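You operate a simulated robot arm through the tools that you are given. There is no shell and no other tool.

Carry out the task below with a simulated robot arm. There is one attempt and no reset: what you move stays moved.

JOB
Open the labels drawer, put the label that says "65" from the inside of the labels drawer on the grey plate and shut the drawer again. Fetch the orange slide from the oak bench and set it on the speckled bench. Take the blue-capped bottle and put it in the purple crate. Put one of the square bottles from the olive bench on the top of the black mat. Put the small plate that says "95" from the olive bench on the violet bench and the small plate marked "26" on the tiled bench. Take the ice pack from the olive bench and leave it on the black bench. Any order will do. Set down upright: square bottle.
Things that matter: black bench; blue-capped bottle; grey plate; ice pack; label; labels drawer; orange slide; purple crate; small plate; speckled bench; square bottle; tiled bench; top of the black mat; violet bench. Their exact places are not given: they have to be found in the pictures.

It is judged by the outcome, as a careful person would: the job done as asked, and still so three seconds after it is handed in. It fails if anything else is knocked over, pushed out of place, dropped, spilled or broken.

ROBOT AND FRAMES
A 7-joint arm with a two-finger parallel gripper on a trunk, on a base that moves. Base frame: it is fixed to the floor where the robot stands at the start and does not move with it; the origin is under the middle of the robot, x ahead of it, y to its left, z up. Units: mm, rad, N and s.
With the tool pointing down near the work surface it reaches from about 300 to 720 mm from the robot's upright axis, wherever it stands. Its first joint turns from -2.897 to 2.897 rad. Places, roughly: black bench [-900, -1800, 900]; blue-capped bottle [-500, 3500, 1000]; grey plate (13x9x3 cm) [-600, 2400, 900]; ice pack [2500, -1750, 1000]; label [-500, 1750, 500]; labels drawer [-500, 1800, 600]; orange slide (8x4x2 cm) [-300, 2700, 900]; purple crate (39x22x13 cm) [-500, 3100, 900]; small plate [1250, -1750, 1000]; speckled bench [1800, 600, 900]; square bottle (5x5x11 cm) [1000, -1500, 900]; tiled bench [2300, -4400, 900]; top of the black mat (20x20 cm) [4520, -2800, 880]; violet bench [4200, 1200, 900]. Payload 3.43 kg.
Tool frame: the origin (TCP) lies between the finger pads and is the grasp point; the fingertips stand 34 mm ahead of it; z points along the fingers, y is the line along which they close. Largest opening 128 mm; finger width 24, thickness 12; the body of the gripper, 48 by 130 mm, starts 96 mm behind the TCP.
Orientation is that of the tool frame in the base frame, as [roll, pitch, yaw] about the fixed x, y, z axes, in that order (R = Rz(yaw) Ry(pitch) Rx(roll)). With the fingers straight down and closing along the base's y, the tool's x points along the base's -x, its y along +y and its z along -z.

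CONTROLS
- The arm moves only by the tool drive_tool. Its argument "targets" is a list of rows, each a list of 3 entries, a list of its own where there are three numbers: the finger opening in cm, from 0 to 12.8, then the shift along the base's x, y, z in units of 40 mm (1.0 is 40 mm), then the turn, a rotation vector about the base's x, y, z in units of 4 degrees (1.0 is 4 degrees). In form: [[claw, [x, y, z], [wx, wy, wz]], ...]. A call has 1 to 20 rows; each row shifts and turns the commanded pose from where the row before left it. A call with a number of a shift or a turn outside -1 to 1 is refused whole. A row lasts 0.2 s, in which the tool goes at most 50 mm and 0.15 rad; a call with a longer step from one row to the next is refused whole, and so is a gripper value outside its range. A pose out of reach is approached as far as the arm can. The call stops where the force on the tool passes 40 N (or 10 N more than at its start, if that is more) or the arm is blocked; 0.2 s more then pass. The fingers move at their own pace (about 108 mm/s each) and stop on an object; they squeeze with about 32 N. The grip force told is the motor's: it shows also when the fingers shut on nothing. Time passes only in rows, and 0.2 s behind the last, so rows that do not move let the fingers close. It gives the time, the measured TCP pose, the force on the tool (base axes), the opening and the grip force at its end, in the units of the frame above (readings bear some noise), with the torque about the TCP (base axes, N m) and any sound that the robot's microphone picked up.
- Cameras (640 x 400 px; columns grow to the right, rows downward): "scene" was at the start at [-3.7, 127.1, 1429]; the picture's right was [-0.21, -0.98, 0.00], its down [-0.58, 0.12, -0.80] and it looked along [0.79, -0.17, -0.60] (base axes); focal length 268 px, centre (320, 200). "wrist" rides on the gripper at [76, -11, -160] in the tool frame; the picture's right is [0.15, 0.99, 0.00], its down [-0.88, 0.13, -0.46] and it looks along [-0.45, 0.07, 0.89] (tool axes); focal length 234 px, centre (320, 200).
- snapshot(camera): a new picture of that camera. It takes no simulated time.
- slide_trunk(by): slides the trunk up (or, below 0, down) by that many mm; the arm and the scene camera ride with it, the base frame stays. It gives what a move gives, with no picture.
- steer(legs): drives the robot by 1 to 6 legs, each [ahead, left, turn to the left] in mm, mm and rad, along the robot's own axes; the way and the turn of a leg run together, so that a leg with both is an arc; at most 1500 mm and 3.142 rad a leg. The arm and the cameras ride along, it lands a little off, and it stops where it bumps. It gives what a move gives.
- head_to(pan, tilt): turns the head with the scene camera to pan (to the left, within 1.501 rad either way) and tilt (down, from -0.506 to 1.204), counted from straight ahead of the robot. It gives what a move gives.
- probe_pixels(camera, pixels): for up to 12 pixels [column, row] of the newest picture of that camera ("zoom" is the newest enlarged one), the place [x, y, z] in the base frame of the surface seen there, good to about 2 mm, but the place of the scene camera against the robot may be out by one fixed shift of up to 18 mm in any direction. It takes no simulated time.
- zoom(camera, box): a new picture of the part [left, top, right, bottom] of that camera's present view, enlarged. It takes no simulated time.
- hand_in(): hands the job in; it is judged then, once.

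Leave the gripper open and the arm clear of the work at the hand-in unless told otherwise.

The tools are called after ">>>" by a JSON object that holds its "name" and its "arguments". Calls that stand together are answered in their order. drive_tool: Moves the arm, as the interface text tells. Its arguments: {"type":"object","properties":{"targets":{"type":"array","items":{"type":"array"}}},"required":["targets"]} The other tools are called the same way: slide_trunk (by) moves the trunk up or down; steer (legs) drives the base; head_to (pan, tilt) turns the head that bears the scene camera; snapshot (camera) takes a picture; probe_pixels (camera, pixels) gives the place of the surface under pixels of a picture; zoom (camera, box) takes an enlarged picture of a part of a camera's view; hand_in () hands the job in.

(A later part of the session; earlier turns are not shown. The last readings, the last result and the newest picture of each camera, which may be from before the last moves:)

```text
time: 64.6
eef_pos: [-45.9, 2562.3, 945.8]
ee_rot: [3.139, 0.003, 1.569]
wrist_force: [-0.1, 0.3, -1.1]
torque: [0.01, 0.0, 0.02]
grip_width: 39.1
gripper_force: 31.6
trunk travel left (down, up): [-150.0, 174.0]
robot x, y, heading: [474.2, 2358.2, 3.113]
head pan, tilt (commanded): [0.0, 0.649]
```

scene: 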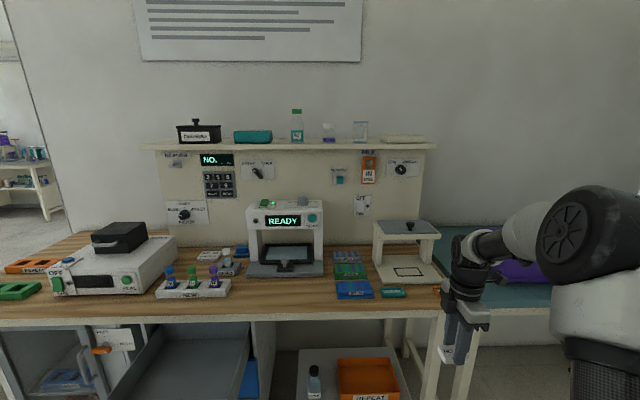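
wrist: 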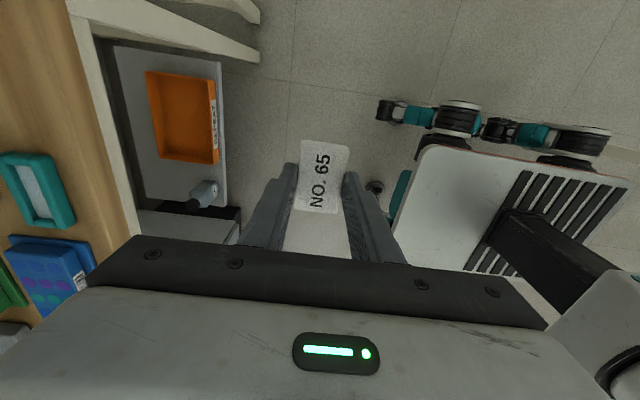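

The shelf edge is at x≈-606, z≈1345, so there is room. I yaw the tool back to 0 and centre it on y≈2371, raising it to z≈1000 before driving forward.

>>> {"name": "drive_tool", "arguments": {"targets": [[2, [0, -0.24, 0.07], [0, 0, -1]], [2, [0, -0.24, 0.07], [0, 0, -1]], [2, [0, -0.24, 0.07], [0, 0, -1]], [2, [0, -0.24, 0.07], [0, 0, -1]], [2, [0, -0.24, 0.07], [0, 0, -1]], [2, [0, -0.24, 0.07], [0, 0, -1]], [2, [0, -0.24, 0.07], [0, 0, -1]], [2, [0, -0.24, 0.07], [0, 0, -1]], [2, [0, -0.24, 0.07], [0, 0, -1]], [2, [0, -0.24, 0.07], [0, 0, -1]], [2, [0, -0.24, 0.07], [0, 0, -1]], [2, [0, -0.24, 0.07], [0, 0, -1]], [2, [0, -0.24, 0.07], [0, 0, -1]], [2, [0, -0.24, 0.07], [0, 0, -1]], [2, [0, -0.24, 0.07], [0, 0, -1]], [2, [0, -0.24, 0.07], [0, 0, -1]], [2, [0, -0.24, 0.07], [0, 0, -1]], [2, [0, -0.24, 0.07], [0, 0, -1]], [2, [0, -0.24, 0.07], [0, 0, -1]], [2, [0, -0.24, 0.07], [0, 0, -1]]]}}

>>> {"name": "drive_tool", "arguments": {"targets": [[2, [0, 0, 0], [0, 0, -1]], [2, [0, 0, 0], [0, 0, -1]], [2, [0, 0, 0], [0, 0, -0.5]]]}}

>>> {"name": "steer", "arguments": {"legs": [[370, 0, 0]]}}

>>> {"name": "snapshot", "arguments": {"camera": "scene"}}

>>> {"name": "snapshot", "arguments": {"camera": "wrist"}}

```text
time: 68.8
eef_pos: [-45.4, 2370.9, 1003.2]
ee_rot: [3.141, 0.004, 0.172]
wrist_force: [0.3, -1.1, -0.2]
torque: [-0.04, 0.02, -0.02]
grip_width: 39.2
gripper_force: 31.9
trunk travel left (down, up): [-150.0, 174.0]
robot x, y, heading: [470.1, 2358.6, 3.113]
head pan, tilt (commanded): [0.0, 0.649]
```

```text
time: 69.6
eef_pos: [-46.0, 2370.7, 1001.3]
ee_rot: [3.14, 0.004, -0.004]
wrist_force: [0.1, 0.9, -0.8]
torque: [-0.04, -0.02, -0.01]
grip_width: 39.0
gripper_force: 31.5
trunk travel left (down, up): [-150.0, 174.0]
robot x, y, heading: [471.6, 2354.7, 3.116]
head pan, tilt (commanded): [0.0, 0.649]
```

```text
time: 72.0
eef_pos: [-411.4, 2376.9, 1002.4]
ee_rot: [3.139, 0.004, 0.004]
wrist_force: [0.6, 0.0, -0.4]
torque: [-0.01, -0.01, 0.03]
grip_width: 38.9
gripper_force: 32.3
trunk travel left (down, up): [-150.0, 174.0]
robot x, y, heading: [103.8, 2368.5, 3.117]
head pan, tilt (commanded): [0.0, 0.649]
```

```text
taken
```

scene: 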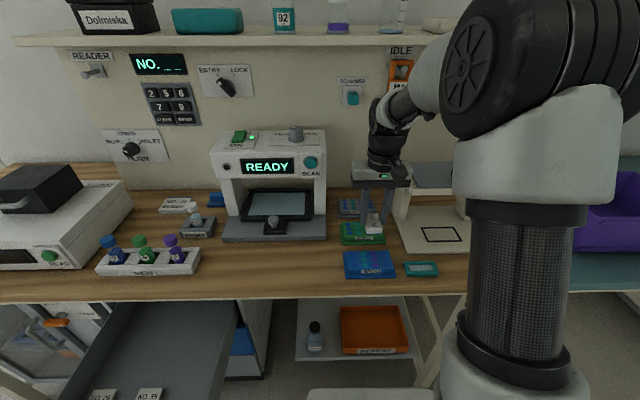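

```text
taken
```

wrist: 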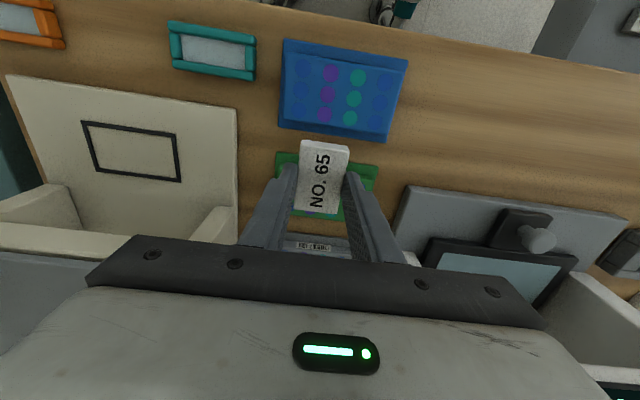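

The wrist view shows the blue plate, green plate and the grey plate's edge. I probe with the wrist camera for accurate heights.

>>> {"name": "probe_pixels", "arguments": {"camera": "wrist", "pixels": [[345, 95], [450, 130], [315, 246], [285, 236], [340, 240], [370, 168], [280, 155], [210, 50], [30, 22], [235, 115], [410, 195], [300, 40]]}}

```text
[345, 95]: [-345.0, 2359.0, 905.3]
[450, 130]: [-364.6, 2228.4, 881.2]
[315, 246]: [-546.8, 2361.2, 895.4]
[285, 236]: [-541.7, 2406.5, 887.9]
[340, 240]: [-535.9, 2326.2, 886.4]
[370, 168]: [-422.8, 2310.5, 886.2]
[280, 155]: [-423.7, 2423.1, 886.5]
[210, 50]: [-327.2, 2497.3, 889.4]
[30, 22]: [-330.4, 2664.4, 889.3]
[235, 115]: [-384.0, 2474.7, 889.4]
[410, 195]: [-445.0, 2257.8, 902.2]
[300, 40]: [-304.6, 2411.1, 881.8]
```

True bench top is z≈881, plate tops ≈905 (scene reads ~15 low). Grey plate front edge is x≈-536, so its centre is ≈(-581, 2367). I move forward above it at z≈1000 and look.

>>> {"name": "drive_tool", "arguments": {"targets": [[2, [-0.6, -0.05, 0], [0, 0, 0]], [2, [-0.8, 0, 0], [0, 0, 0]], [2, [-0.8, 0, 0], [0, 0, 0]], [2, [-0.8, 0, 0], [0, 0, 0]], [2, [-0.8, 0, 0], [0, 0, 0]], [2, [-0.45, 0, 0], [0, 0, 0]], [2, [0, 0, 0], [0, 0, 0]]]}}

>>> {"name": "snapshot", "arguments": {"camera": "wrist"}}

>>> {"name": "zoom", "arguments": {"camera": "scene", "box": [300, 120, 480, 280]}}

```text
time: 73.6
eef_pos: [-581.8, 2372.5, 1000.0]
ee_rot: [3.139, 0.004, 0.005]
wrist_force: [0.0, -0.4, -0.6]
torque: [-0.01, 0.03, -0.01]
grip_width: 38.8
gripper_force: 32.1
trunk travel left (down, up): [-150.0, 174.0]
robot x, y, heading: [102.7, 2370.0, 3.122]
head pan, tilt (commanded): [0.0, 0.649]
```

```text
taken
```

wrist: 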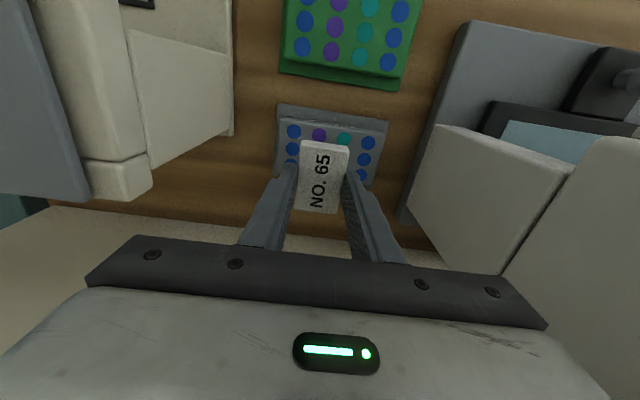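

```text
2.50 times, centred on (390, 200) of scene
```

zoom: 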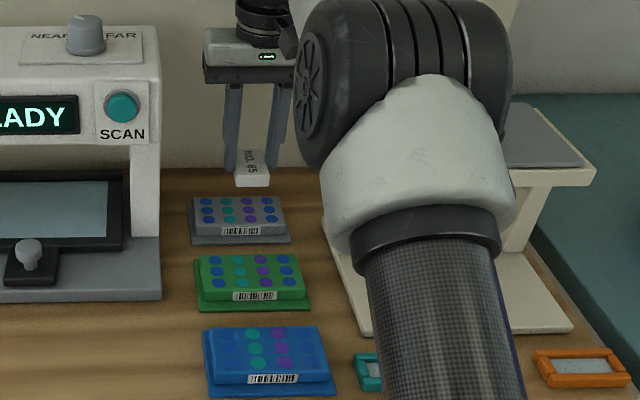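

The grey plate appears around (330,140) in the wrist view; I probe its corners.

>>> {"name": "probe_pixels", "arguments": {"camera": "wrist", "pixels": [[281, 108], [384, 124], [285, 125], [380, 137], [276, 174], [373, 182], [293, 131], [366, 160], [232, 120], [415, 180], [290, 163]]}}

```text
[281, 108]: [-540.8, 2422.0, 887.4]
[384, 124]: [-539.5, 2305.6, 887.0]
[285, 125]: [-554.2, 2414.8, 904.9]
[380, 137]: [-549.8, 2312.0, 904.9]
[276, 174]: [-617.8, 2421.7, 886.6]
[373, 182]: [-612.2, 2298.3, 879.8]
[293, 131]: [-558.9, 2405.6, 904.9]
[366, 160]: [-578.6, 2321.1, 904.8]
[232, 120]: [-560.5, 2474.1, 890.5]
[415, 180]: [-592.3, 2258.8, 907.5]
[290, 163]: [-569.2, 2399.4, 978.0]
```

Plate top is z≈905, y 2305–2422, front x≈-539. I shift -9 mm in y and lower until the label just touches, then release.

>>> {"name": "drive_tool", "arguments": {"targets": [[2, [0.05, -0.22, -0.3], [0, 0, 0]], [2, [0, 0, -0.6], [0, 0, 0]], [2, [0, 0, -0.3], [0, 0, 0]], [2, [0, 0, -0.15], [0, 0, 0]], [2, [0, 0, 0], [0, 0, 0]]]}}

>>> {"name": "snapshot", "arguments": {"camera": "wrist"}}

>>> {"name": "zoom", "arguments": {"camera": "scene", "box": [330, 140, 450, 240]}}

```text
time: 74.8
eef_pos: [-578.4, 2362.6, 946.6]
ee_rot: [3.14, 0.004, 0.003]
wrist_force: [0.1, 0.0, -0.4]
torque: [0.0, -0.02, 0.03]
grip_width: 38.8
gripper_force: 31.8
trunk travel left (down, up): [-150.0, 174.0]
robot x, y, heading: [104.9, 2368.8, 3.118]
head pan, tilt (commanded): [0.0, 0.649]
```

```text
taken
```

wrist: 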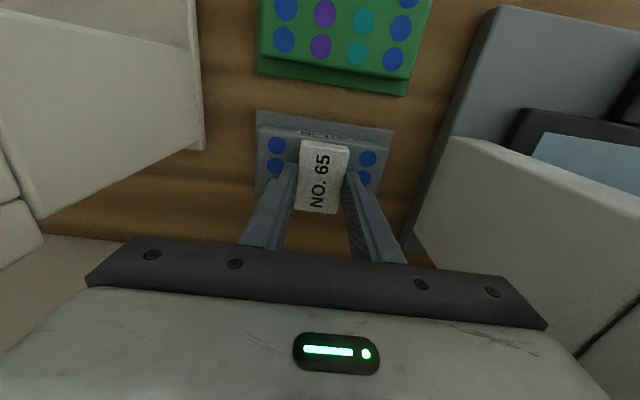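

```text
4.00 times, centred on (390, 190) of scene
```

zoom: 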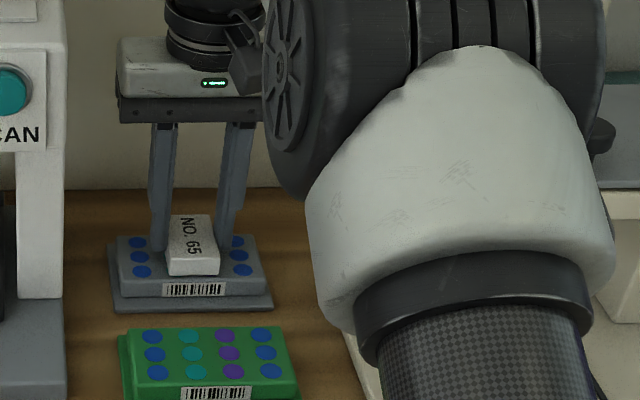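

The label hovers ~2 mm over the plate. I lower the last bit, then open the fingers slightly and lift off.

>>> {"name": "drive_tool", "arguments": {"targets": [[2, [-0.07, 0, -0.03], [0, 0, 0]], [2, [0, 0, -0.03], [0, 0, 0]], [2, [0, 0, 0], [0, 0, 0]], [5.5, [0, 0, 0], [0, 0, 0]], [5.5, [0, 0, 0], [0, 0, 0]], [5.5, [0, 0, 0.2], [0, 0, 0]], [5.5, [0, 0, 0.6], [0, 0, 0]], [5.5, [0, 0, 0.8], [0, 0, 0]], [5.5, [0.4, 0, 0.4], [0, 0, 0]], [5.5, [0.8, 0, 0], [0, 0, 0]], [5.5, [0.8, 0, 0], [0, 0, 0]], [5.5, [0.8, 0, 0], [0, 0, 0]]]}}

>>> {"name": "snapshot", "arguments": {"camera": "wrist"}}

>>> {"name": "snapshot", "arguments": {"camera": "scene"}}

```text
time: 77.4
eef_pos: [-469.8, 2363.3, 1024.9]
ee_rot: [-3.141, 0.005, 0.004]
wrist_force: [0.1, 0.2, -0.3]
torque: [0.0, -0.01, 0.0]
grip_width: 54.8
gripper_force: 0.1
trunk travel left (down, up): [-150.0, 174.0]
robot x, y, heading: [104.8, 2369.0, 3.117]
head pan, tilt (commanded): [0.0, 0.649]
```

```text
taken
```

wrist: 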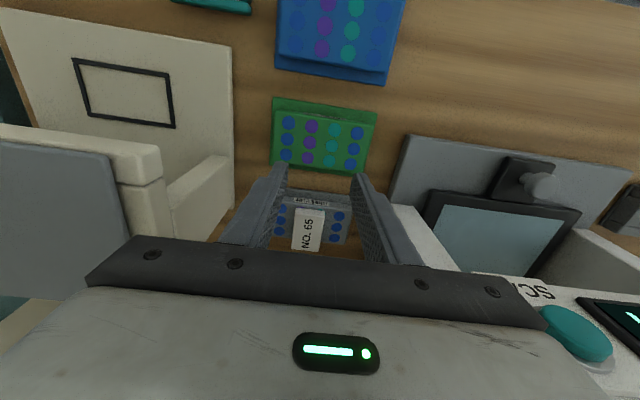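

```text
taken
```

scene: 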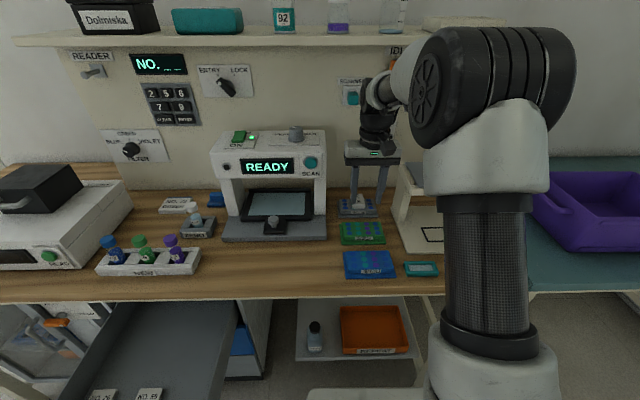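

Label 65 lies on the grey plate. Next I close the drawer: back off, drive left (−y) to face the drawer again from further out.

>>> {"name": "drive_tool", "arguments": {"targets": [[1, [0.8, 0, 0], [0, 0, 0]], [1, [0.8, 0, 0], [0, 0, 0]], [0.5, [0.8, 0, 0], [0, 0, 0]], [0.5, [0, 0, 0], [0, 0, 0]]]}}

>>> {"name": "steer", "arguments": {"legs": [[-455, 0, 0], [0, 600, 0.024]]}}

>>> {"name": "snapshot", "arguments": {"camera": "scene"}}

```text
time: 78.4
eef_pos: [-373.8, 2363.5, 1026.0]
ee_rot: [3.139, 0.003, 0.004]
wrist_force: [0.1, 0.1, 0.1]
torque: [-0.02, -0.01, 0.01]
grip_width: 5.2
gripper_force: 0.0
trunk travel left (down, up): [-150.0, 174.0]
robot x, y, heading: [105.6, 2366.6, 3.123]
head pan, tilt (commanded): [0.0, 0.649]
```

```text
time: 86.9
eef_pos: [74.1, 1734.6, 1026.9]
ee_rot: [-3.142, 0.004, 0.058]
wrist_force: [-0.7, -0.3, -0.1]
torque: [0.0, 0.01, -0.02]
grip_width: 5.1
gripper_force: 0.0
trunk travel left (down, up): [-150.0, 174.0]
robot x, y, heading: [555.1, 1763.5, -3.107]
head pan, tilt (commanded): [0.0, 0.649]
```

```text
taken
```

scene: 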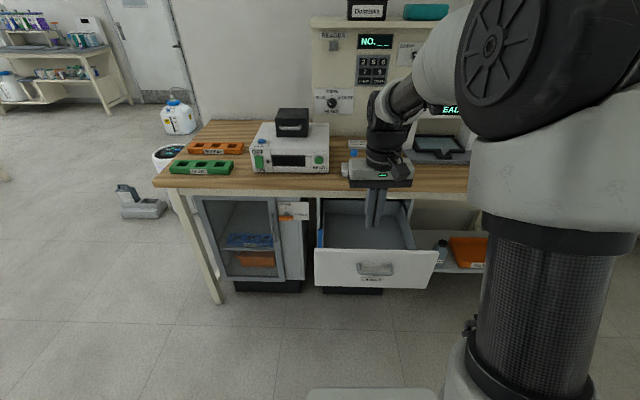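

Robot is at (555,1763). I rotate the tool to point at -x again with closed fingers, lowering to z≈745 just outside the drawer front.

>>> {"name": "drive_tool", "arguments": {"targets": [[0, [0, 0.07, -0.35], [0, 1, -0.83]], [0, [0, 0.07, -0.35], [0, 1, 0]], [0, [0, 0.07, -0.35], [0, 1, 0]], [0, [0, 0.07, -0.35], [0, 1, 0]], [0, [0, 0.07, -0.35], [0, 1, 0]], [0, [0, 0.07, -0.35], [0, 1, 0]], [0, [0, 0.07, -0.35], [0, 1, 0]], [0, [0, 0.07, -0.35], [0, 1, 0]], [0, [0, 0.07, -0.35], [0, 1, 0]], [0, [0, 0.07, -0.35], [0, 1, 0]], [0, [0, 0.07, -0.35], [0, 1, 0]], [0, [0, 0.07, -0.35], [0, 1, 0]], [0, [0, 0.07, -0.35], [0, 1, 0]], [0, [0, 0.07, -0.35], [0, 1, 0]], [0, [0, 0.07, -0.35], [0, 1, 0]], [0, [0, 0.07, -0.35], [0, 1, 0]], [0, [0, 0.07, -0.35], [0, 1, 0]], [0, [0, 0.07, -0.35], [0, 1, 0]], [0, [0, 0.07, -0.35], [0, 1, 0]], [0, [0, 0.07, -0.35], [0, 1, 0]]]}}

>>> {"name": "snapshot", "arguments": {"camera": "wrist"}}

```text
time: 91.1
eef_pos: [75.7, 1790.5, 746.9]
ee_rot: [-3.137, 1.402, 0.0]
wrist_force: [-0.4, 0.7, 0.2]
torque: [0.04, -0.01, 0.0]
grip_width: 0.0
gripper_force: 31.6
trunk travel left (down, up): [-150.0, 174.0]
robot x, y, heading: [555.2, 1763.0, -3.115]
head pan, tilt (commanded): [0.0, 0.649]
```

```text
taken
```

wrist: 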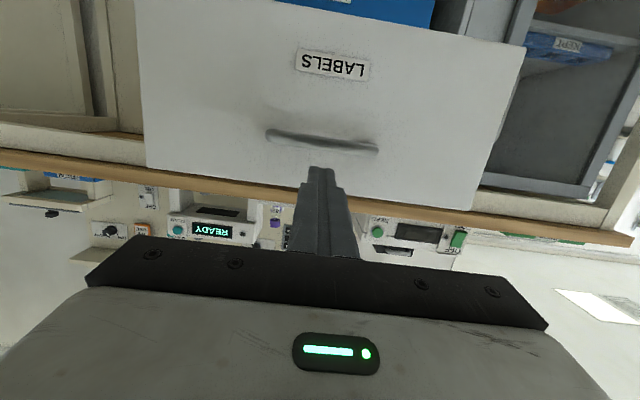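

Now I level the tool and push the panel above the handle inwards.

>>> {"name": "drive_tool", "arguments": {"targets": [[0, [-0.3, 0, 0], [0, 1, 0]], [0, [-0.4, 0, 0], [0, 1, 0]], [0, [-0.4, 0, 0], [0, 0.4, 0]], [0, [-0.4, 0, 0], [0, 0, 0]], [0, [-0.3, 0, 0], [0, 0, 0]], [0, [-0.3, 0, 0], [0, 0, 0]], [0, [-0.3, 0, 0], [0, 0, 0]], [0, [-0.4, 0, 0], [0, 0, 0]], [0, [-0.5, 0, 0], [0, 0, 0]], [0, [-0.5, 0, 0], [0, 0, 0]], [0, [-0.5, 0, 0], [0, 0, 0]], [0, [-0.5, 0, 0], [0, 0, 0]], [0, [-0.5, 0, 0], [0, 0, 0]]]}}

>>> {"name": "snapshot", "arguments": {"camera": "scene"}}

```text
time: 93.9
eef_pos: [-138.1, 1789.8, 746.5]
ee_rot: [-3.068, 1.567, 0.074]
wrist_force: [-1.0, -0.3, -0.1]
torque: [-0.01, 0.0, -0.01]
grip_width: 0.2
gripper_force: 32.5
trunk travel left (down, up): [-150.0, 174.0]
robot x, y, heading: [555.1, 1767.5, -3.108]
head pan, tilt (commanded): [0.0, 0.649]
```

```text
taken
```

scene: 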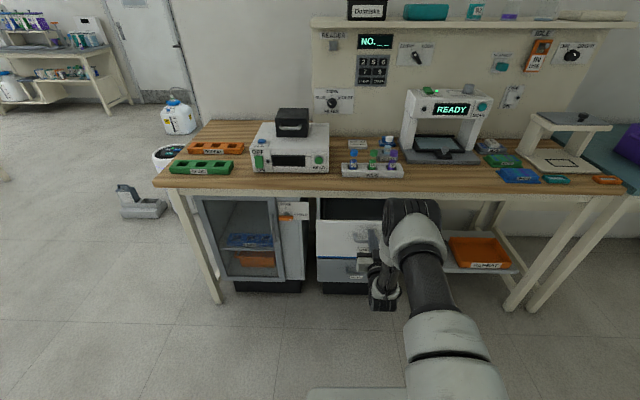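

The drawer is moving in (now about half). I keep pushing.

>>> {"name": "drive_tool", "arguments": {"targets": [[0, [-0.5, 0, 0], [0, 0, 0]], [0, [-0.5, 0, 0], [0, 0, 0]], [0, [-0.5, 0, 0], [0, 0, 0]], [0, [-0.5, 0, 0], [0, 0, 0]], [0, [-0.5, 0, 0], [0, 0, 0]], [0, [-0.5, 0, 0], [0, 0, 0]], [0, [-0.4, 0, 0], [0, 0, 0]], [0, [-0.3, 0, 0], [0, 0, 0]], [0, [-0.3, 0, 0], [0, 0, 0]], [0, [-0.2, 0, 0], [0, 0, 0]], [0, [-0.1, 0, 0], [0, 0, 0]]]}}

>>> {"name": "snapshot", "arguments": {"camera": "wrist"}}

```text
time: 96.3
eef_pos: [-308.9, 1789.2, 746.9]
ee_rot: [-3.076, 1.566, 0.062]
wrist_force: [16.7, -1.0, 3.1]
torque: [-0.11, 0.28, 0.03]
grip_width: 0.1
gripper_force: 32.1
trunk travel left (down, up): [-150.0, 174.0]
robot x, y, heading: [557.6, 1763.7, -3.11]
head pan, tilt (commanded): [0.0, 0.649]
```

```text
taken
```

wrist: 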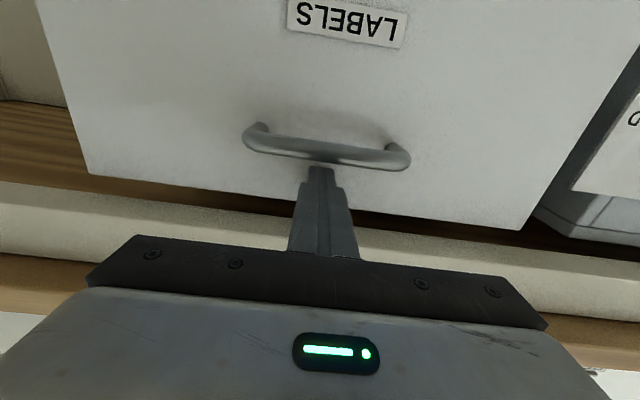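

Resistance of ~17 N at x=-309 (tips at -343): the drawer is shut. I back off and turn the tool to vertical again while rising.

>>> {"name": "drive_tool", "arguments": {"targets": [[0, [0.6, 0, 0], [0, 0, 0]], [0, [0.9, 0, 0], [0, 0, 0]], [0, [0.9, 0, 0], [0, 0, 0]], [0, [0.9, 0, 0], [0, 0, 0]], [0, [0.9, 0, 0], [0, -1, 0]], [2, [0.5, 0, 0.3], [0, -1, 0]], [2, [0.3, 0, 0.4], [0, -1, 0]], [2, [0, 0, 0.4], [0, -1, 0]], [2, [0, 0, 0.4], [0, -1, 0]], [2, [0, 0, 0.4], [0, -1, 0]], [2, [0, 0, 0.4], [0, -1, 0]], [2, [0, 0, 0.4], [0, -1, 0]], [2, [0, 0, 0.4], [0, -1, 0]], [2, [0, 0, 0.4], [0, -1, 0]], [2, [0, 0, 0.4], [0, -1, 0]], [2, [0, 0, 0.4], [0, -1, 0]], [2, [0, 0, 0.4], [0, -1, 0]], [2, [0, 0, 0.4], [0, -1, 0]], [2, [0, 0, 0.4], [0, -1, 0]], [2, [0, 0, 0.4], [0, -1, 0]]]}}

>>> {"name": "drive_tool", "arguments": {"targets": [[2, [0, 0, 0.6], [0, -1, 0]], [2, [0, 0, 0.6], [0, -1, 0]], [2, [0, 0, 0.6], [0, -1, 0]], [2, [0, 0, 0.4], [0, -1, 0]], [2, [0, 0, 0.4], [0, -1, 0]], [2, [0, 0, 0], [0, -1, 0]], [2, [0, 0, 0], [0, -0.4, 0]]]}}

>>> {"name": "snapshot", "arguments": {"camera": "scene"}}

```text
time: 100.5
eef_pos: [-109.9, 1789.3, 982.1]
ee_rot: [3.14, 0.448, -0.001]
wrist_force: [0.3, 0.0, -0.1]
torque: [0.0, 0.01, -0.02]
grip_width: 20.0
gripper_force: 0.0
trunk travel left (down, up): [-150.0, 174.0]
robot x, y, heading: [555.7, 1762.2, -3.11]
head pan, tilt (commanded): [0.0, 0.649]
```

```text
time: 102.1
eef_pos: [-108.8, 1789.6, 1086.2]
ee_rot: [-3.14, 0.002, -0.002]
wrist_force: [-0.7, 0.4, 0.1]
torque: [-0.02, -0.01, -0.01]
grip_width: 20.0
gripper_force: 0.1
trunk travel left (down, up): [-150.0, 174.0]
robot x, y, heading: [553.3, 1766.8, -3.113]
head pan, tilt (commanded): [0.0, 0.649]
```

```text
taken
```

scene: 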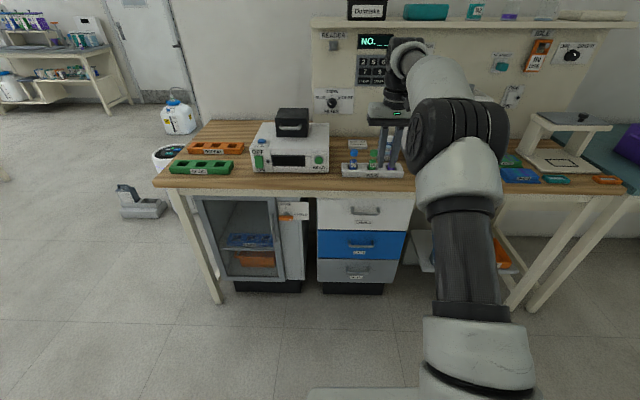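

The drawer is shut. Now I drive right (+y) to the teal bench with the purple crate and the blue-capped bottle.

>>> {"name": "steer", "arguments": {"legs": [[0, 0, -0.03], [0, -1300, 0]]}}

>>> {"name": "head_to", "arguments": {"pan": 0.0, "tilt": 0.55}}

>>> {"name": "snapshot", "arguments": {"camera": "scene"}}

>>> {"name": "snapshot", "arguments": {"camera": "wrist"}}

```text
time: 115.2
eef_pos: [-110.2, 3120.4, 1087.7]
ee_rot: [-3.14, 0.005, -0.029]
wrist_force: [-0.9, 0.2, -1.4]
torque: [0.0, 0.0, -0.03]
grip_width: 20.2
gripper_force: 0.0
trunk travel left (down, up): [-150.0, 174.0]
robot x, y, heading: [550.0, 3073.3, -3.14]
head pan, tilt (commanded): [0.0, 0.649]
```

```text
time: 115.9
eef_pos: [-111.3, 3121.4, 1086.4]
ee_rot: [-3.14, 0.004, -0.031]
wrist_force: [0.6, -0.1, 0.9]
torque: [0.03, -0.02, -0.02]
grip_width: 20.1
gripper_force: 0.0
trunk travel left (down, up): [-150.0, 174.0]
robot x, y, heading: [548.5, 3073.2, -3.136]
head pan, tilt (commanded): [0.0, 0.55]
```

```text
taken
```

scene: 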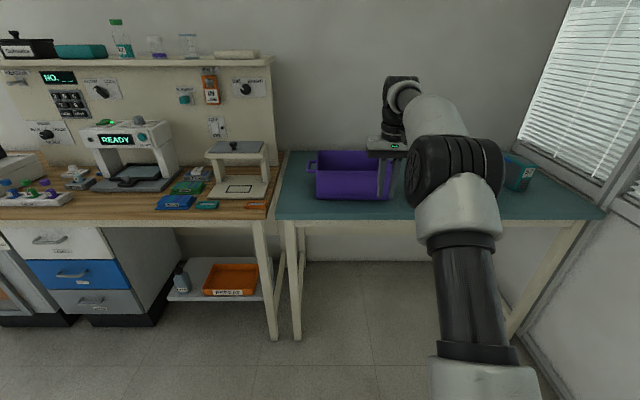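

```text
taken
```

wrist: 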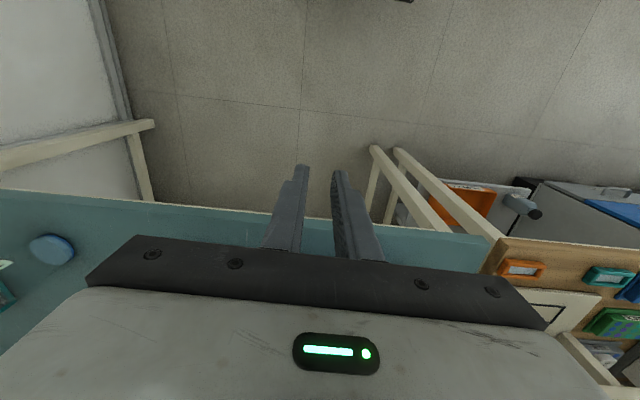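

I see the purple crate at (350,175). A round light-blue cap appears at (52,248) in the wrist view. I probe it and zoom in on the scene's right part.

>>> {"name": "probe_pixels", "arguments": {"camera": "wrist", "pixels": [[52, 248], [35, 240], [72, 255], [4, 285], [100, 260], [130, 225], [100, 195], [520, 270], [470, 245], [25, 220]]}}

>>> {"name": "zoom", "arguments": {"camera": "scene", "box": [470, 130, 590, 220]}}

>>> {"name": "zoom", "arguments": {"camera": "scene", "box": [280, 120, 480, 240]}}

```text
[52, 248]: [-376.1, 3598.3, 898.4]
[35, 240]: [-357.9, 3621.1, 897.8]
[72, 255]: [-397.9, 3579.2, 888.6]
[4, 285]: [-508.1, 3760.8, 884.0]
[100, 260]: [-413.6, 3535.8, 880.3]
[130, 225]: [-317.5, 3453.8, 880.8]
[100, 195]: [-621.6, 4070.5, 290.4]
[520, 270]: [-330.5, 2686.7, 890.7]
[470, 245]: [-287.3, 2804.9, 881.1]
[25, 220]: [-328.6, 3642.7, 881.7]
```

```text
4.44 times, centred on (530, 175) of scene
```

zoom: 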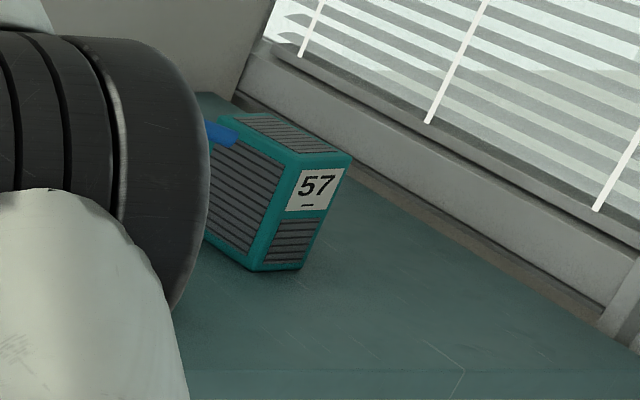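

```text
3.20 times, centred on (380, 180) of scene
```

zoom: 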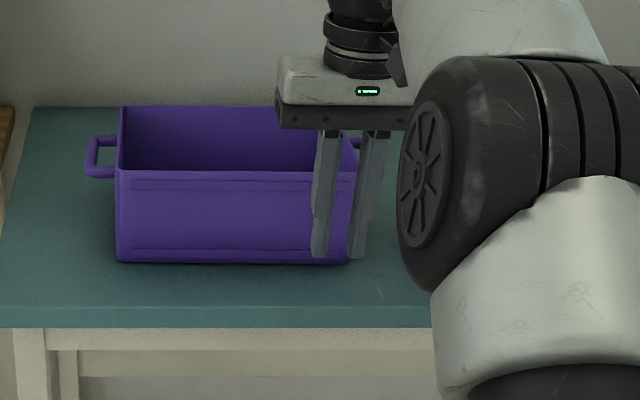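

The bottle is hidden by the arm. I drive 330 mm further right so that those objects appear left of the arm.

>>> {"name": "steer", "arguments": {"legs": [[0, -330, 0]]}}

>>> {"name": "snapshot", "arguments": {"camera": "scene"}}

>>> {"name": "snapshot", "arguments": {"camera": "wrist"}}

```text
time: 119.6
eef_pos: [-112.5, 3444.0, 1087.1]
ee_rot: [-3.141, 0.004, -0.029]
wrist_force: [0.6, 0.5, 0.7]
torque: [0.04, 0.0, -0.01]
grip_width: 20.0
gripper_force: 0.1
trunk travel left (down, up): [-150.0, 174.0]
robot x, y, heading: [551.6, 3398.7, -3.138]
head pan, tilt (commanded): [0.0, 0.55]
```

```text
taken
```

scene: 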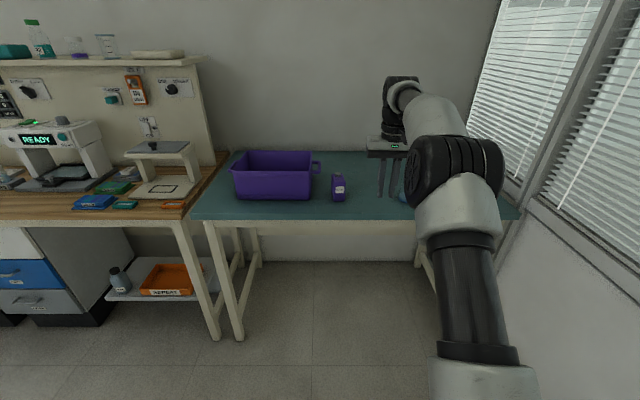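

```text
taken
```

wrist: 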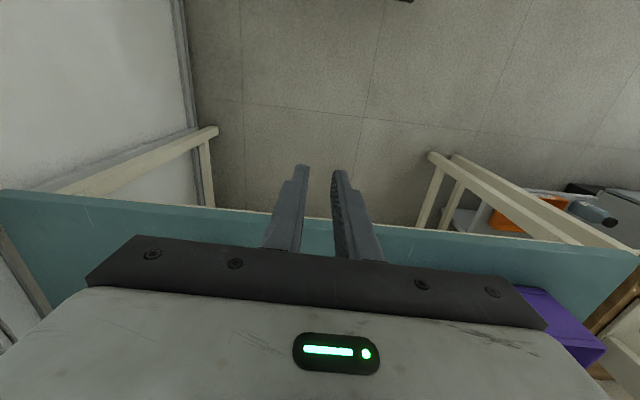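

A purple item sits at (338,187); something light-blue at (403,190) is just behind the arm. I zoom on both.

>>> {"name": "zoom", "arguments": {"camera": "scene", "box": [310, 140, 430, 220]}}

>>> {"name": "zoom", "arguments": {"camera": "scene", "box": [480, 130, 560, 220]}}

```text
5.00 times, centred on (370, 180) of scene
```

zoom: 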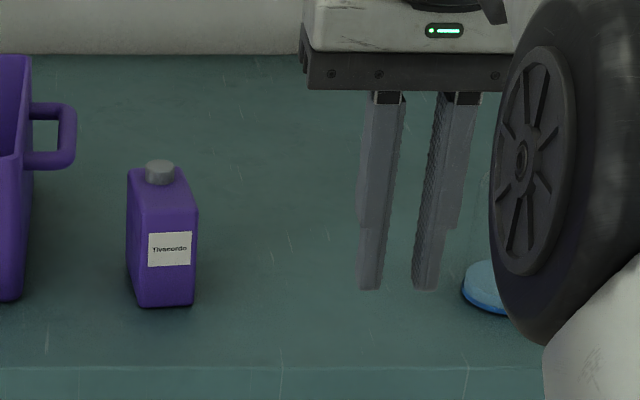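

```text
4.44 times, centred on (520, 175) of scene
```

zoom: 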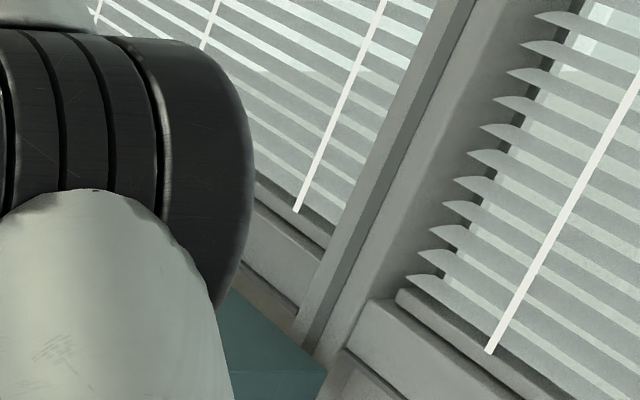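

The purple bottle has a grey cap, so the blue-capped one must be behind the arm. I retract the arm and turn the robot right by 0.5 rad, so the camera (mounted left) gets a free view.

>>> {"name": "drive_tool", "arguments": {"targets": [[2, [0.9, 0, 0], [0, 0, 0]], [2, [0.9, 0, 0], [0, 0, 0]], [2, [0.9, 0, 0], [0, 0, 0]], [2, [0.9, 0, 0], [0, 0, 0]]]}}

>>> {"name": "steer", "arguments": {"legs": [[0, 0, -0.5]]}}

>>> {"name": "head_to", "arguments": {"pan": 0.45, "tilt": 0.5}}

>>> {"name": "snapshot", "arguments": {"camera": "scene"}}

```text
time: 120.6
eef_pos: [32.5, 3445.2, 1089.9]
ee_rot: [-3.14, 0.002, -0.029]
wrist_force: [-0.4, 0.5, 0.0]
torque: [0.0, 0.0, 0.0]
grip_width: 19.8
gripper_force: 0.0
trunk travel left (down, up): [-150.0, 174.0]
robot x, y, heading: [551.8, 3398.3, -3.135]
head pan, tilt (commanded): [0.0, 0.55]
```

```text
time: 122.4
eef_pos: [115.1, 3686.1, 1089.7]
ee_rot: [-3.14, 0.004, -0.521]
wrist_force: [-0.6, -0.1, 0.1]
torque: [0.04, -0.02, -0.01]
grip_width: 19.7
gripper_force: 0.1
trunk travel left (down, up): [-150.0, 174.0]
robot x, y, heading: [549.4, 3400.0, 2.654]
head pan, tilt (commanded): [0.0, 0.55]
```

```text
time: 123.3
eef_pos: [115.0, 3684.3, 1090.9]
ee_rot: [-3.14, 0.003, -0.518]
wrist_force: [0.3, 0.9, -0.1]
torque: [0.02, -0.01, 0.01]
grip_width: 20.0
gripper_force: 0.0
trunk travel left (down, up): [-150.0, 174.0]
robot x, y, heading: [550.6, 3398.0, 2.654]
head pan, tilt (commanded): [0.45, 0.499]
```

```text
taken
```

scene: 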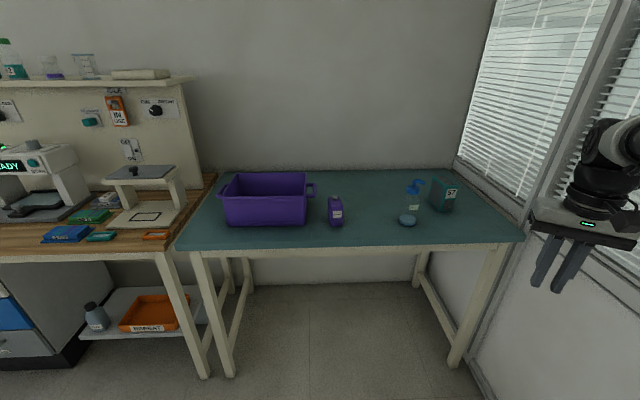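

Now I see the blue-capped bottle at (414,195), next to a blue disc (408,220) and the "57" box (445,195). I zoom in and probe.

>>> {"name": "zoom", "arguments": {"camera": "scene", "box": [370, 160, 490, 240]}}

```text
5.00 times, centred on (430, 200) of scene
```

zoom: 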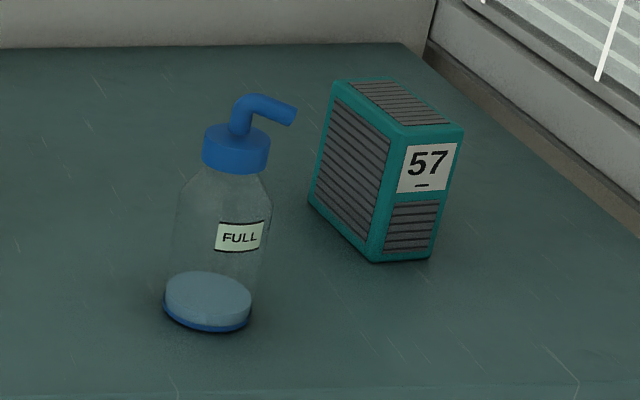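

It is a clear wash bottle with a blue cap/spout and "FULL" label; the "disc" is its bottom. I probe the cap, spout, label, base, and the neighbouring box.

>>> {"name": "probe_pixels", "arguments": {"camera": "zoom", "pixels": [[235, 155], [208, 150], [264, 155], [237, 130], [290, 117], [240, 237], [207, 300], [170, 305], [248, 305], [390, 210], [320, 200], [207, 328]]}}

>>> {"name": "probe_pixels", "arguments": {"camera": "scene", "pixels": [[335, 205], [222, 190], [305, 185], [265, 210], [264, 180], [313, 190], [225, 225], [305, 222], [155, 236], [335, 223], [400, 243], [522, 237]]}}

```text
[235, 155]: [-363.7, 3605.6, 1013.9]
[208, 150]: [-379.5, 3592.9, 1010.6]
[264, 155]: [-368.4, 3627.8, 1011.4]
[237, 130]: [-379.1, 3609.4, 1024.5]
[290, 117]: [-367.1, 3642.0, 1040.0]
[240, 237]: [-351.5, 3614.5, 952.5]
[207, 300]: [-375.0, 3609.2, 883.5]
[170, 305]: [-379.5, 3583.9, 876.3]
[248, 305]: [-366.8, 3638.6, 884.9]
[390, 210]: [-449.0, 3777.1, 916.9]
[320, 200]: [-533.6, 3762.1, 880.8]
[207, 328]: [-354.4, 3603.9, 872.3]
```

```text
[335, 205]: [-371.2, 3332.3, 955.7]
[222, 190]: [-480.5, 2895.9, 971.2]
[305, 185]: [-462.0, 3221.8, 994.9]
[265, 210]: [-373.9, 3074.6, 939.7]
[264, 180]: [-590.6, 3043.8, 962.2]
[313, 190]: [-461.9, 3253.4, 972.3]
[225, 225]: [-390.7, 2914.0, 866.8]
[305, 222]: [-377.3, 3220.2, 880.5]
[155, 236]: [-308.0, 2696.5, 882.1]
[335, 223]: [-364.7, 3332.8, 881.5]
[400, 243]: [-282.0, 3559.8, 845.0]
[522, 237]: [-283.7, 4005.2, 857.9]
```

The bottle stands at about (-371, 3603), body ≈58 mm wide, cap at z≈1015–1040, spout pointing +y to z≈1060. The crate is centred near (-480, 3060), rim ≈1010. I turn back to face the bench and drive up to x≈150, from where both are within reach.

>>> {"name": "steer", "arguments": {"legs": [[0, 0, 0.488], [395, 0, 0]]}}

>>> {"name": "drive_tool", "arguments": {"targets": [[12.8, [0, 0, 0.2], [0, 0, 1]], [12.8, [0, 0, 0.2], [0, 0, 1]], [12.8, [0, 0, 0.2], [0, 0, 1]], [12.8, [0, 0, 0.2], [0, 0, 1]], [12.8, [0, 0, 0.2], [0, 0, 1]], [12.8, [0, 0, 0.2], [0, 0, 1]], [12.8, [0, 0, 0.2], [0, 0, 1]], [12.8, [0, 0, 0.2], [0, 0, 1]], [12.8, [0, 0, 0.2], [0, 0, 1]], [12.8, [0, 0, 0.2], [0, 0, 1]], [12.8, [0, 0, 0.2], [0, 0, 1]], [12.8, [0, 0, 0.2], [0, 0, 1]], [12.8, [0, 0, 0.2], [0, 0, 1]], [12.8, [0, 0, 0.2], [0, 0, 1]], [12.8, [0, 0, 0.2], [0, 0, 1]], [12.8, [0, 0, 0.2], [0, 0, 1]], [12.8, [0, 0, 0.2], [0, 0, 1]], [12.8, [0, 0, 0.2], [0, 0, 1]], [12.8, [0, 0, 0.2], [0, 0, 1]], [12.8, [0, 0, 0.2], [0, 0, 1]]]}}

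>>> {"name": "snapshot", "arguments": {"camera": "wrist"}}

```text
time: 127.1
eef_pos: [-346.6, 3462.3, 1088.3]
ee_rot: [-3.139, 0.004, -0.048]
wrist_force: [0.1, 0.6, 0.4]
torque: [-0.01, -0.01, 0.0]
grip_width: 20.1
gripper_force: 0.0
trunk travel left (down, up): [-150.0, 174.0]
robot x, y, heading: [170.3, 3404.9, 3.13]
head pan, tilt (commanded): [0.45, 0.499]
```

```text
time: 131.3
eef_pos: [-346.7, 3462.7, 1251.2]
ee_rot: [-3.141, 0.004, 1.348]
wrist_force: [-0.1, -0.7, 0.2]
torque: [0.05, 0.01, -0.01]
grip_width: 128.1
gripper_force: 0.1
trunk travel left (down, up): [-150.0, 174.0]
robot x, y, heading: [170.0, 3402.2, 3.125]
head pan, tilt (commanded): [0.45, 0.499]
```

```text
taken
```

wrist: 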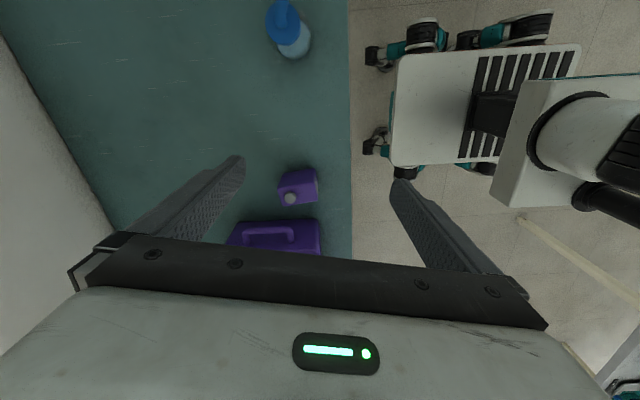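

I finish the yaw and move over towards the bottle (y≈3600) at this height, then look.

>>> {"name": "drive_tool", "arguments": {"targets": [[12.8, [-0.1, 0.7, 0], [0, 0, 1]], [12.8, [-0.1, 0.7, 0], [0, 0, 1]], [12.8, [-0.1, 0.7, 0], [0, 0, 1]], [12.8, [-0.1, 0.7, 0], [0, 0, 0.2]], [12.8, [-0.1, 0.7, 0], [0, 0, 0]]]}}

>>> {"name": "snapshot", "arguments": {"camera": "wrist"}}

```text
time: 132.5
eef_pos: [-369.0, 3603.5, 1253.0]
ee_rot: [-3.14, 0.003, 1.573]
wrist_force: [0.3, 0.6, -0.5]
torque: [0.0, 0.0, -0.01]
grip_width: 127.7
gripper_force: 0.1
trunk travel left (down, up): [-150.0, 174.0]
robot x, y, heading: [173.6, 3406.3, 3.124]
head pan, tilt (commanded): [0.45, 0.499]
```

```text
taken
```

wrist: 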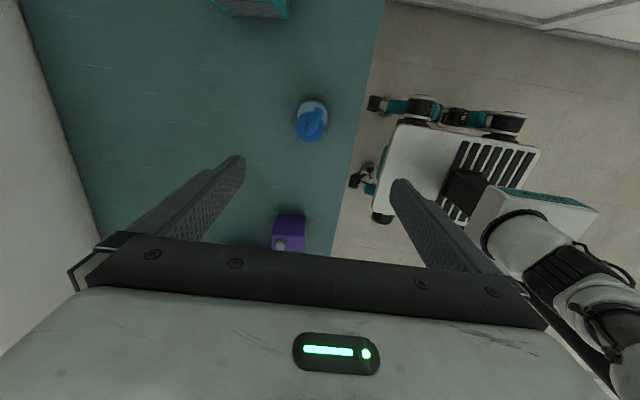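

The bottle top is visible at (311,125). I zoom and probe its cap.

>>> {"name": "zoom", "arguments": {"camera": "wrist", "box": [270, 85, 350, 155]}}

```text
5.71 times, centred on (310, 120) of wrist
```

zoom: 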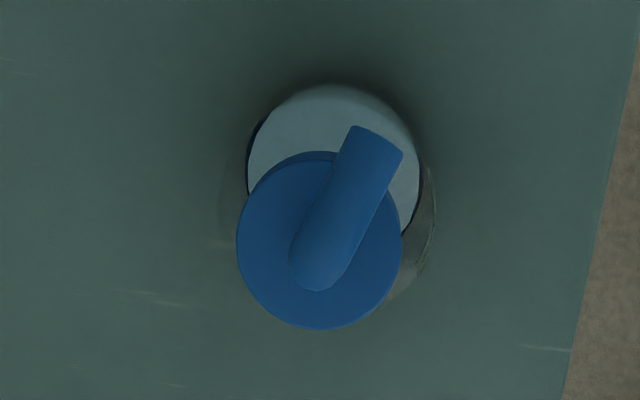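

>>> {"name": "probe_pixels", "arguments": {"camera": "zoom", "pixels": [[245, 240], [395, 250], [320, 325], [300, 160], [315, 265], [375, 150], [330, 95], [255, 150], [415, 180], [270, 290], [270, 200], [385, 290]]}}

```text
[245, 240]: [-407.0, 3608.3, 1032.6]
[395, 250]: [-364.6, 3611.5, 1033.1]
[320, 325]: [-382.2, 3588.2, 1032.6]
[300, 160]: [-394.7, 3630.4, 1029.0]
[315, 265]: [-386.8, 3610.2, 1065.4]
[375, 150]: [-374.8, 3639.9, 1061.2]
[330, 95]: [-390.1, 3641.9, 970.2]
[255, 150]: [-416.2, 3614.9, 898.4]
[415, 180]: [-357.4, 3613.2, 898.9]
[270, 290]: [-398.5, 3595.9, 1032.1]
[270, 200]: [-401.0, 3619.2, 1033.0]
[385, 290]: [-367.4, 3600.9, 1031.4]
```

Cap centre and base centre agree: bottle axis at (-386, 3611), spout top z≈1065. I descend with fingers along x around the body to z≈977 (gripper body stays above the spout), then close.

>>> {"name": "drive_tool", "arguments": {"targets": [[12.8, [-0.43, 0.19, 0], [0, 0, 0]], [12.8, [0, 0, -0.9], [0, 0, 0]], [12.8, [0, 0, -0.9], [0, 0, 0]], [12.8, [0, 0, -0.9], [0, 0, 0]], [12.8, [0, 0, -0.9], [0, 0, 0]], [12.8, [0, 0, -0.9], [0, 0, 0]], [12.8, [0, 0, -0.9], [0, 0, 0]], [12.8, [0, 0, -0.9], [0, 0, 0]], [12.8, [0, 0, -0.5], [0, 0, 0]], [12.8, [0, 0, 0], [0, 0, 0]]]}}

>>> {"name": "snapshot", "arguments": {"camera": "wrist"}}

```text
time: 134.7
eef_pos: [-382.5, 3608.0, 977.2]
ee_rot: [-3.14, 0.004, 1.571]
wrist_force: [-0.1, -0.6, 0.6]
torque: [0.0, -0.01, 0.01]
grip_width: 128.0
gripper_force: 0.1
trunk travel left (down, up): [-150.0, 174.0]
robot x, y, heading: [172.3, 3403.9, 3.122]
head pan, tilt (commanded): [0.45, 0.499]
```

```text
taken
```

wrist: 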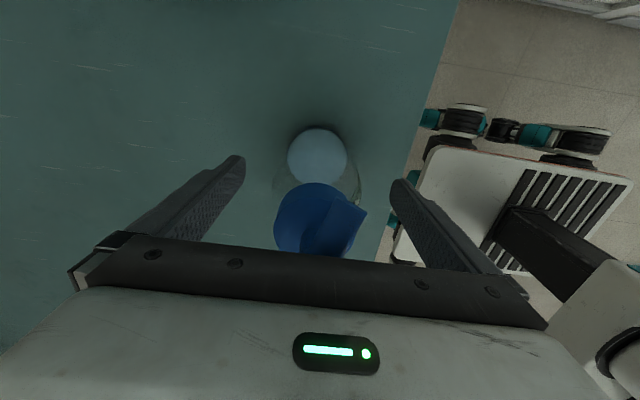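

The bottle is between the fingers. Small centring correction, then close.

>>> {"name": "drive_tool", "arguments": {"targets": [[12.8, [-0.08, 0.07, 0], [0, 0, 0]], [9, [0, 0, 0], [0, 0, 0]], [7, [0, 0, 0], [0, 0, 0]], [4, [0, 0, 0], [0, 0, 0]], [4, [0, 0, 0], [0, 0, 0]], [4, [0, 0, 0], [0, 0, 0]]]}}

>>> {"name": "snapshot", "arguments": {"camera": "wrist"}}

```text
time: 136.1
eef_pos: [-385.9, 3612.4, 978.2]
ee_rot: [-3.141, 0.002, 1.57]
wrist_force: [0.3, -0.4, -0.2]
torque: [0.0, -0.04, 0.02]
grip_width: 65.9
gripper_force: 32.0
trunk travel left (down, up): [-150.0, 174.0]
robot x, y, heading: [170.2, 3404.8, 3.124]
head pan, tilt (commanded): [0.45, 0.499]
```

```text
taken
```

wrist: 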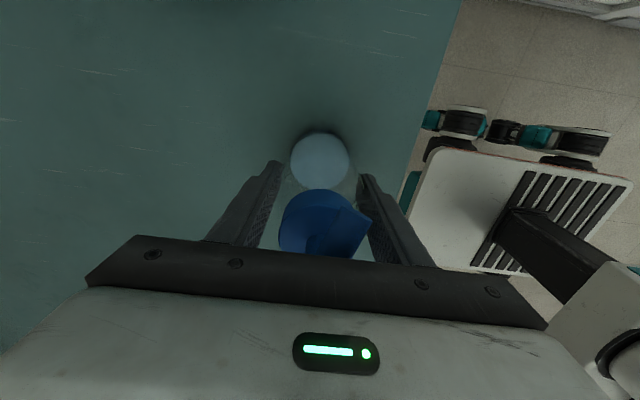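

The bottle is held (66 mm). I lift it to z≈1170 and check the grip with a picture before moving.

>>> {"name": "drive_tool", "arguments": {"targets": [[4, [0, 0, 0.2], [0, 0, 0]], [4, [0, 0, 0.5], [0, 0, 0]], [4, [0, 0, 0.8], [0, 0, 0]], [4, [0, 0, 0.8], [0, 0, 0]], [4, [0, 0, 0.8], [0, 0, 0]], [4, [0, 0, 0.8], [0, 0, 0]], [4, [0, 0, 0.8], [0, 0, 0]], [4, [0, 0, 0.3], [0, 0, 0]], [4, [0, 0, 0], [0, 0, 0]]]}}

>>> {"name": "snapshot", "arguments": {"camera": "wrist"}}

>>> {"name": "head_to", "arguments": {"pan": 0.3, "tilt": 0.55}}

>>> {"name": "snapshot", "arguments": {"camera": "scene"}}

```text
time: 138.1
eef_pos: [-389.8, 3612.1, 1178.2]
ee_rot: [-3.139, 0.003, 1.57]
wrist_force: [-0.1, -0.6, -1.2]
torque: [0.03, 0.04, -0.02]
grip_width: 65.6
gripper_force: 31.7
trunk travel left (down, up): [-150.0, 174.0]
robot x, y, heading: [168.9, 3398.4, 3.129]
head pan, tilt (commanded): [0.45, 0.499]
```

```text
taken
```

wrist: 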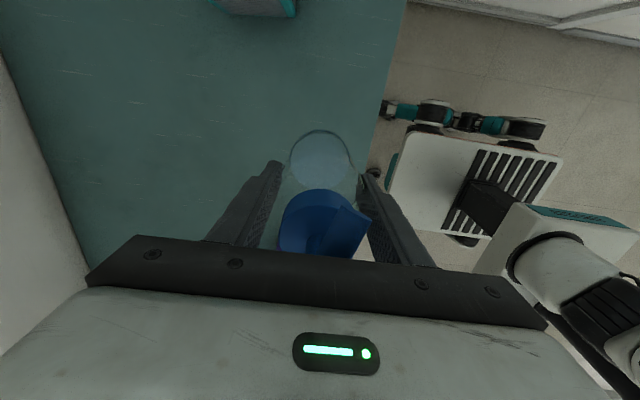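

```text
time: 138.8
eef_pos: [-388.4, 3613.0, 1177.7]
ee_rot: [-3.139, 0.003, 1.571]
wrist_force: [0.1, -1.3, -1.2]
torque: [-0.03, -0.04, -0.02]
grip_width: 65.6
gripper_force: 32.3
trunk travel left (down, up): [-150.0, 174.0]
robot x, y, heading: [168.3, 3404.8, 3.128]
head pan, tilt (commanded): [0.3, 0.55]
```

```text
taken
```

scene: 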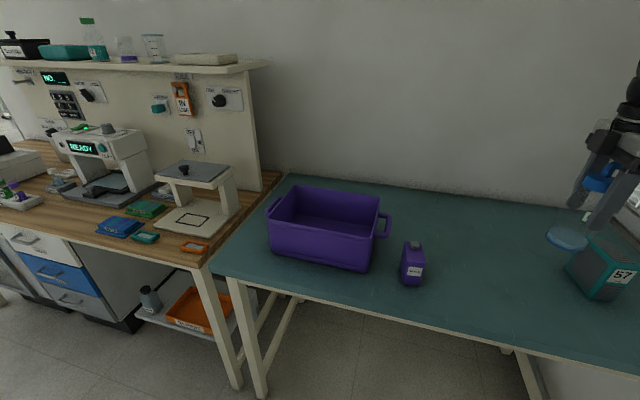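

The bottle hangs in the gripper, its bottom at z≈1080. I drive 260 mm to the left so that the crate is directly within reach.

>>> {"name": "steer", "arguments": {"legs": [[0, 270, 0]]}}

>>> {"name": "snapshot", "arguments": {"camera": "scene"}}

>>> {"name": "snapshot", "arguments": {"camera": "wrist"}}

```text
time: 142.1
eef_pos: [-392.2, 3341.5, 1177.2]
ee_rot: [-3.14, 0.003, 1.565]
wrist_force: [0.0, -0.7, -1.2]
torque: [0.0, 0.01, 0.01]
grip_width: 65.4
gripper_force: 32.1
trunk travel left (down, up): [-150.0, 174.0]
robot x, y, heading: [163.9, 3131.2, 3.125]
head pan, tilt (commanded): [0.3, 0.55]
```

```text
taken
```

scene: 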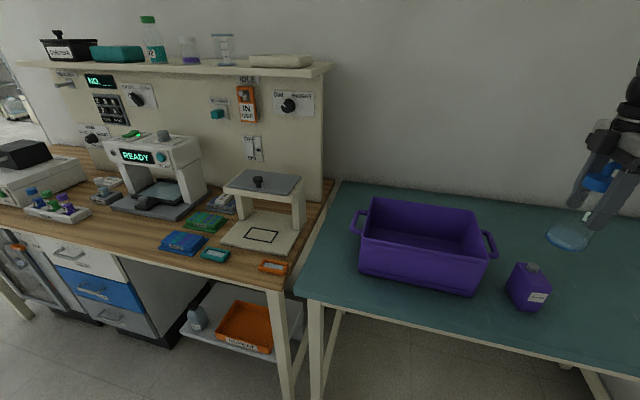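

```text
taken
```

wrist: 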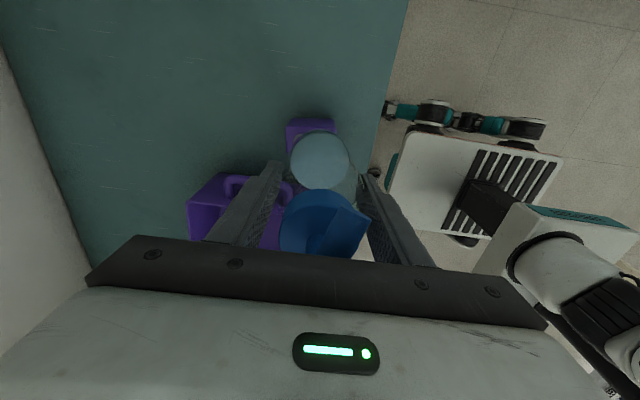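

I probe the crate rim and floor in the scene view, plus the held bottle's cap for offset calibration (known TCP).

>>> {"name": "zoom", "arguments": {"camera": "scene", "box": [340, 180, 640, 320]}}

>>> {"name": "probe_pixels", "arguments": {"camera": "scene", "pixels": [[371, 203], [482, 216], [478, 253], [363, 237], [425, 240], [400, 235], [450, 245], [487, 240], [355, 222], [597, 185], [520, 285], [475, 290]]}}

```text
2.13 times, centred on (490, 250) of scene
```

zoom: 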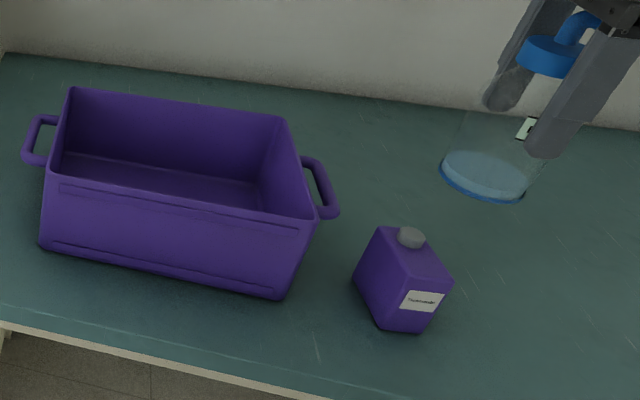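

```text
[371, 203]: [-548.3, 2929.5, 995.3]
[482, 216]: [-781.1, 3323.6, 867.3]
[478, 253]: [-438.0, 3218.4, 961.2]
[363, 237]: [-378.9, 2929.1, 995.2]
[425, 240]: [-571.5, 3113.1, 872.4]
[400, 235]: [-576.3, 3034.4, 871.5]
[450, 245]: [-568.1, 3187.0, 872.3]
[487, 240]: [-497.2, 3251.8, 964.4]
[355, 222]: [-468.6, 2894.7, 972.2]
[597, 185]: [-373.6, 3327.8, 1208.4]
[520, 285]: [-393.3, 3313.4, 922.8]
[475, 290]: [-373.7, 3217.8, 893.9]
```

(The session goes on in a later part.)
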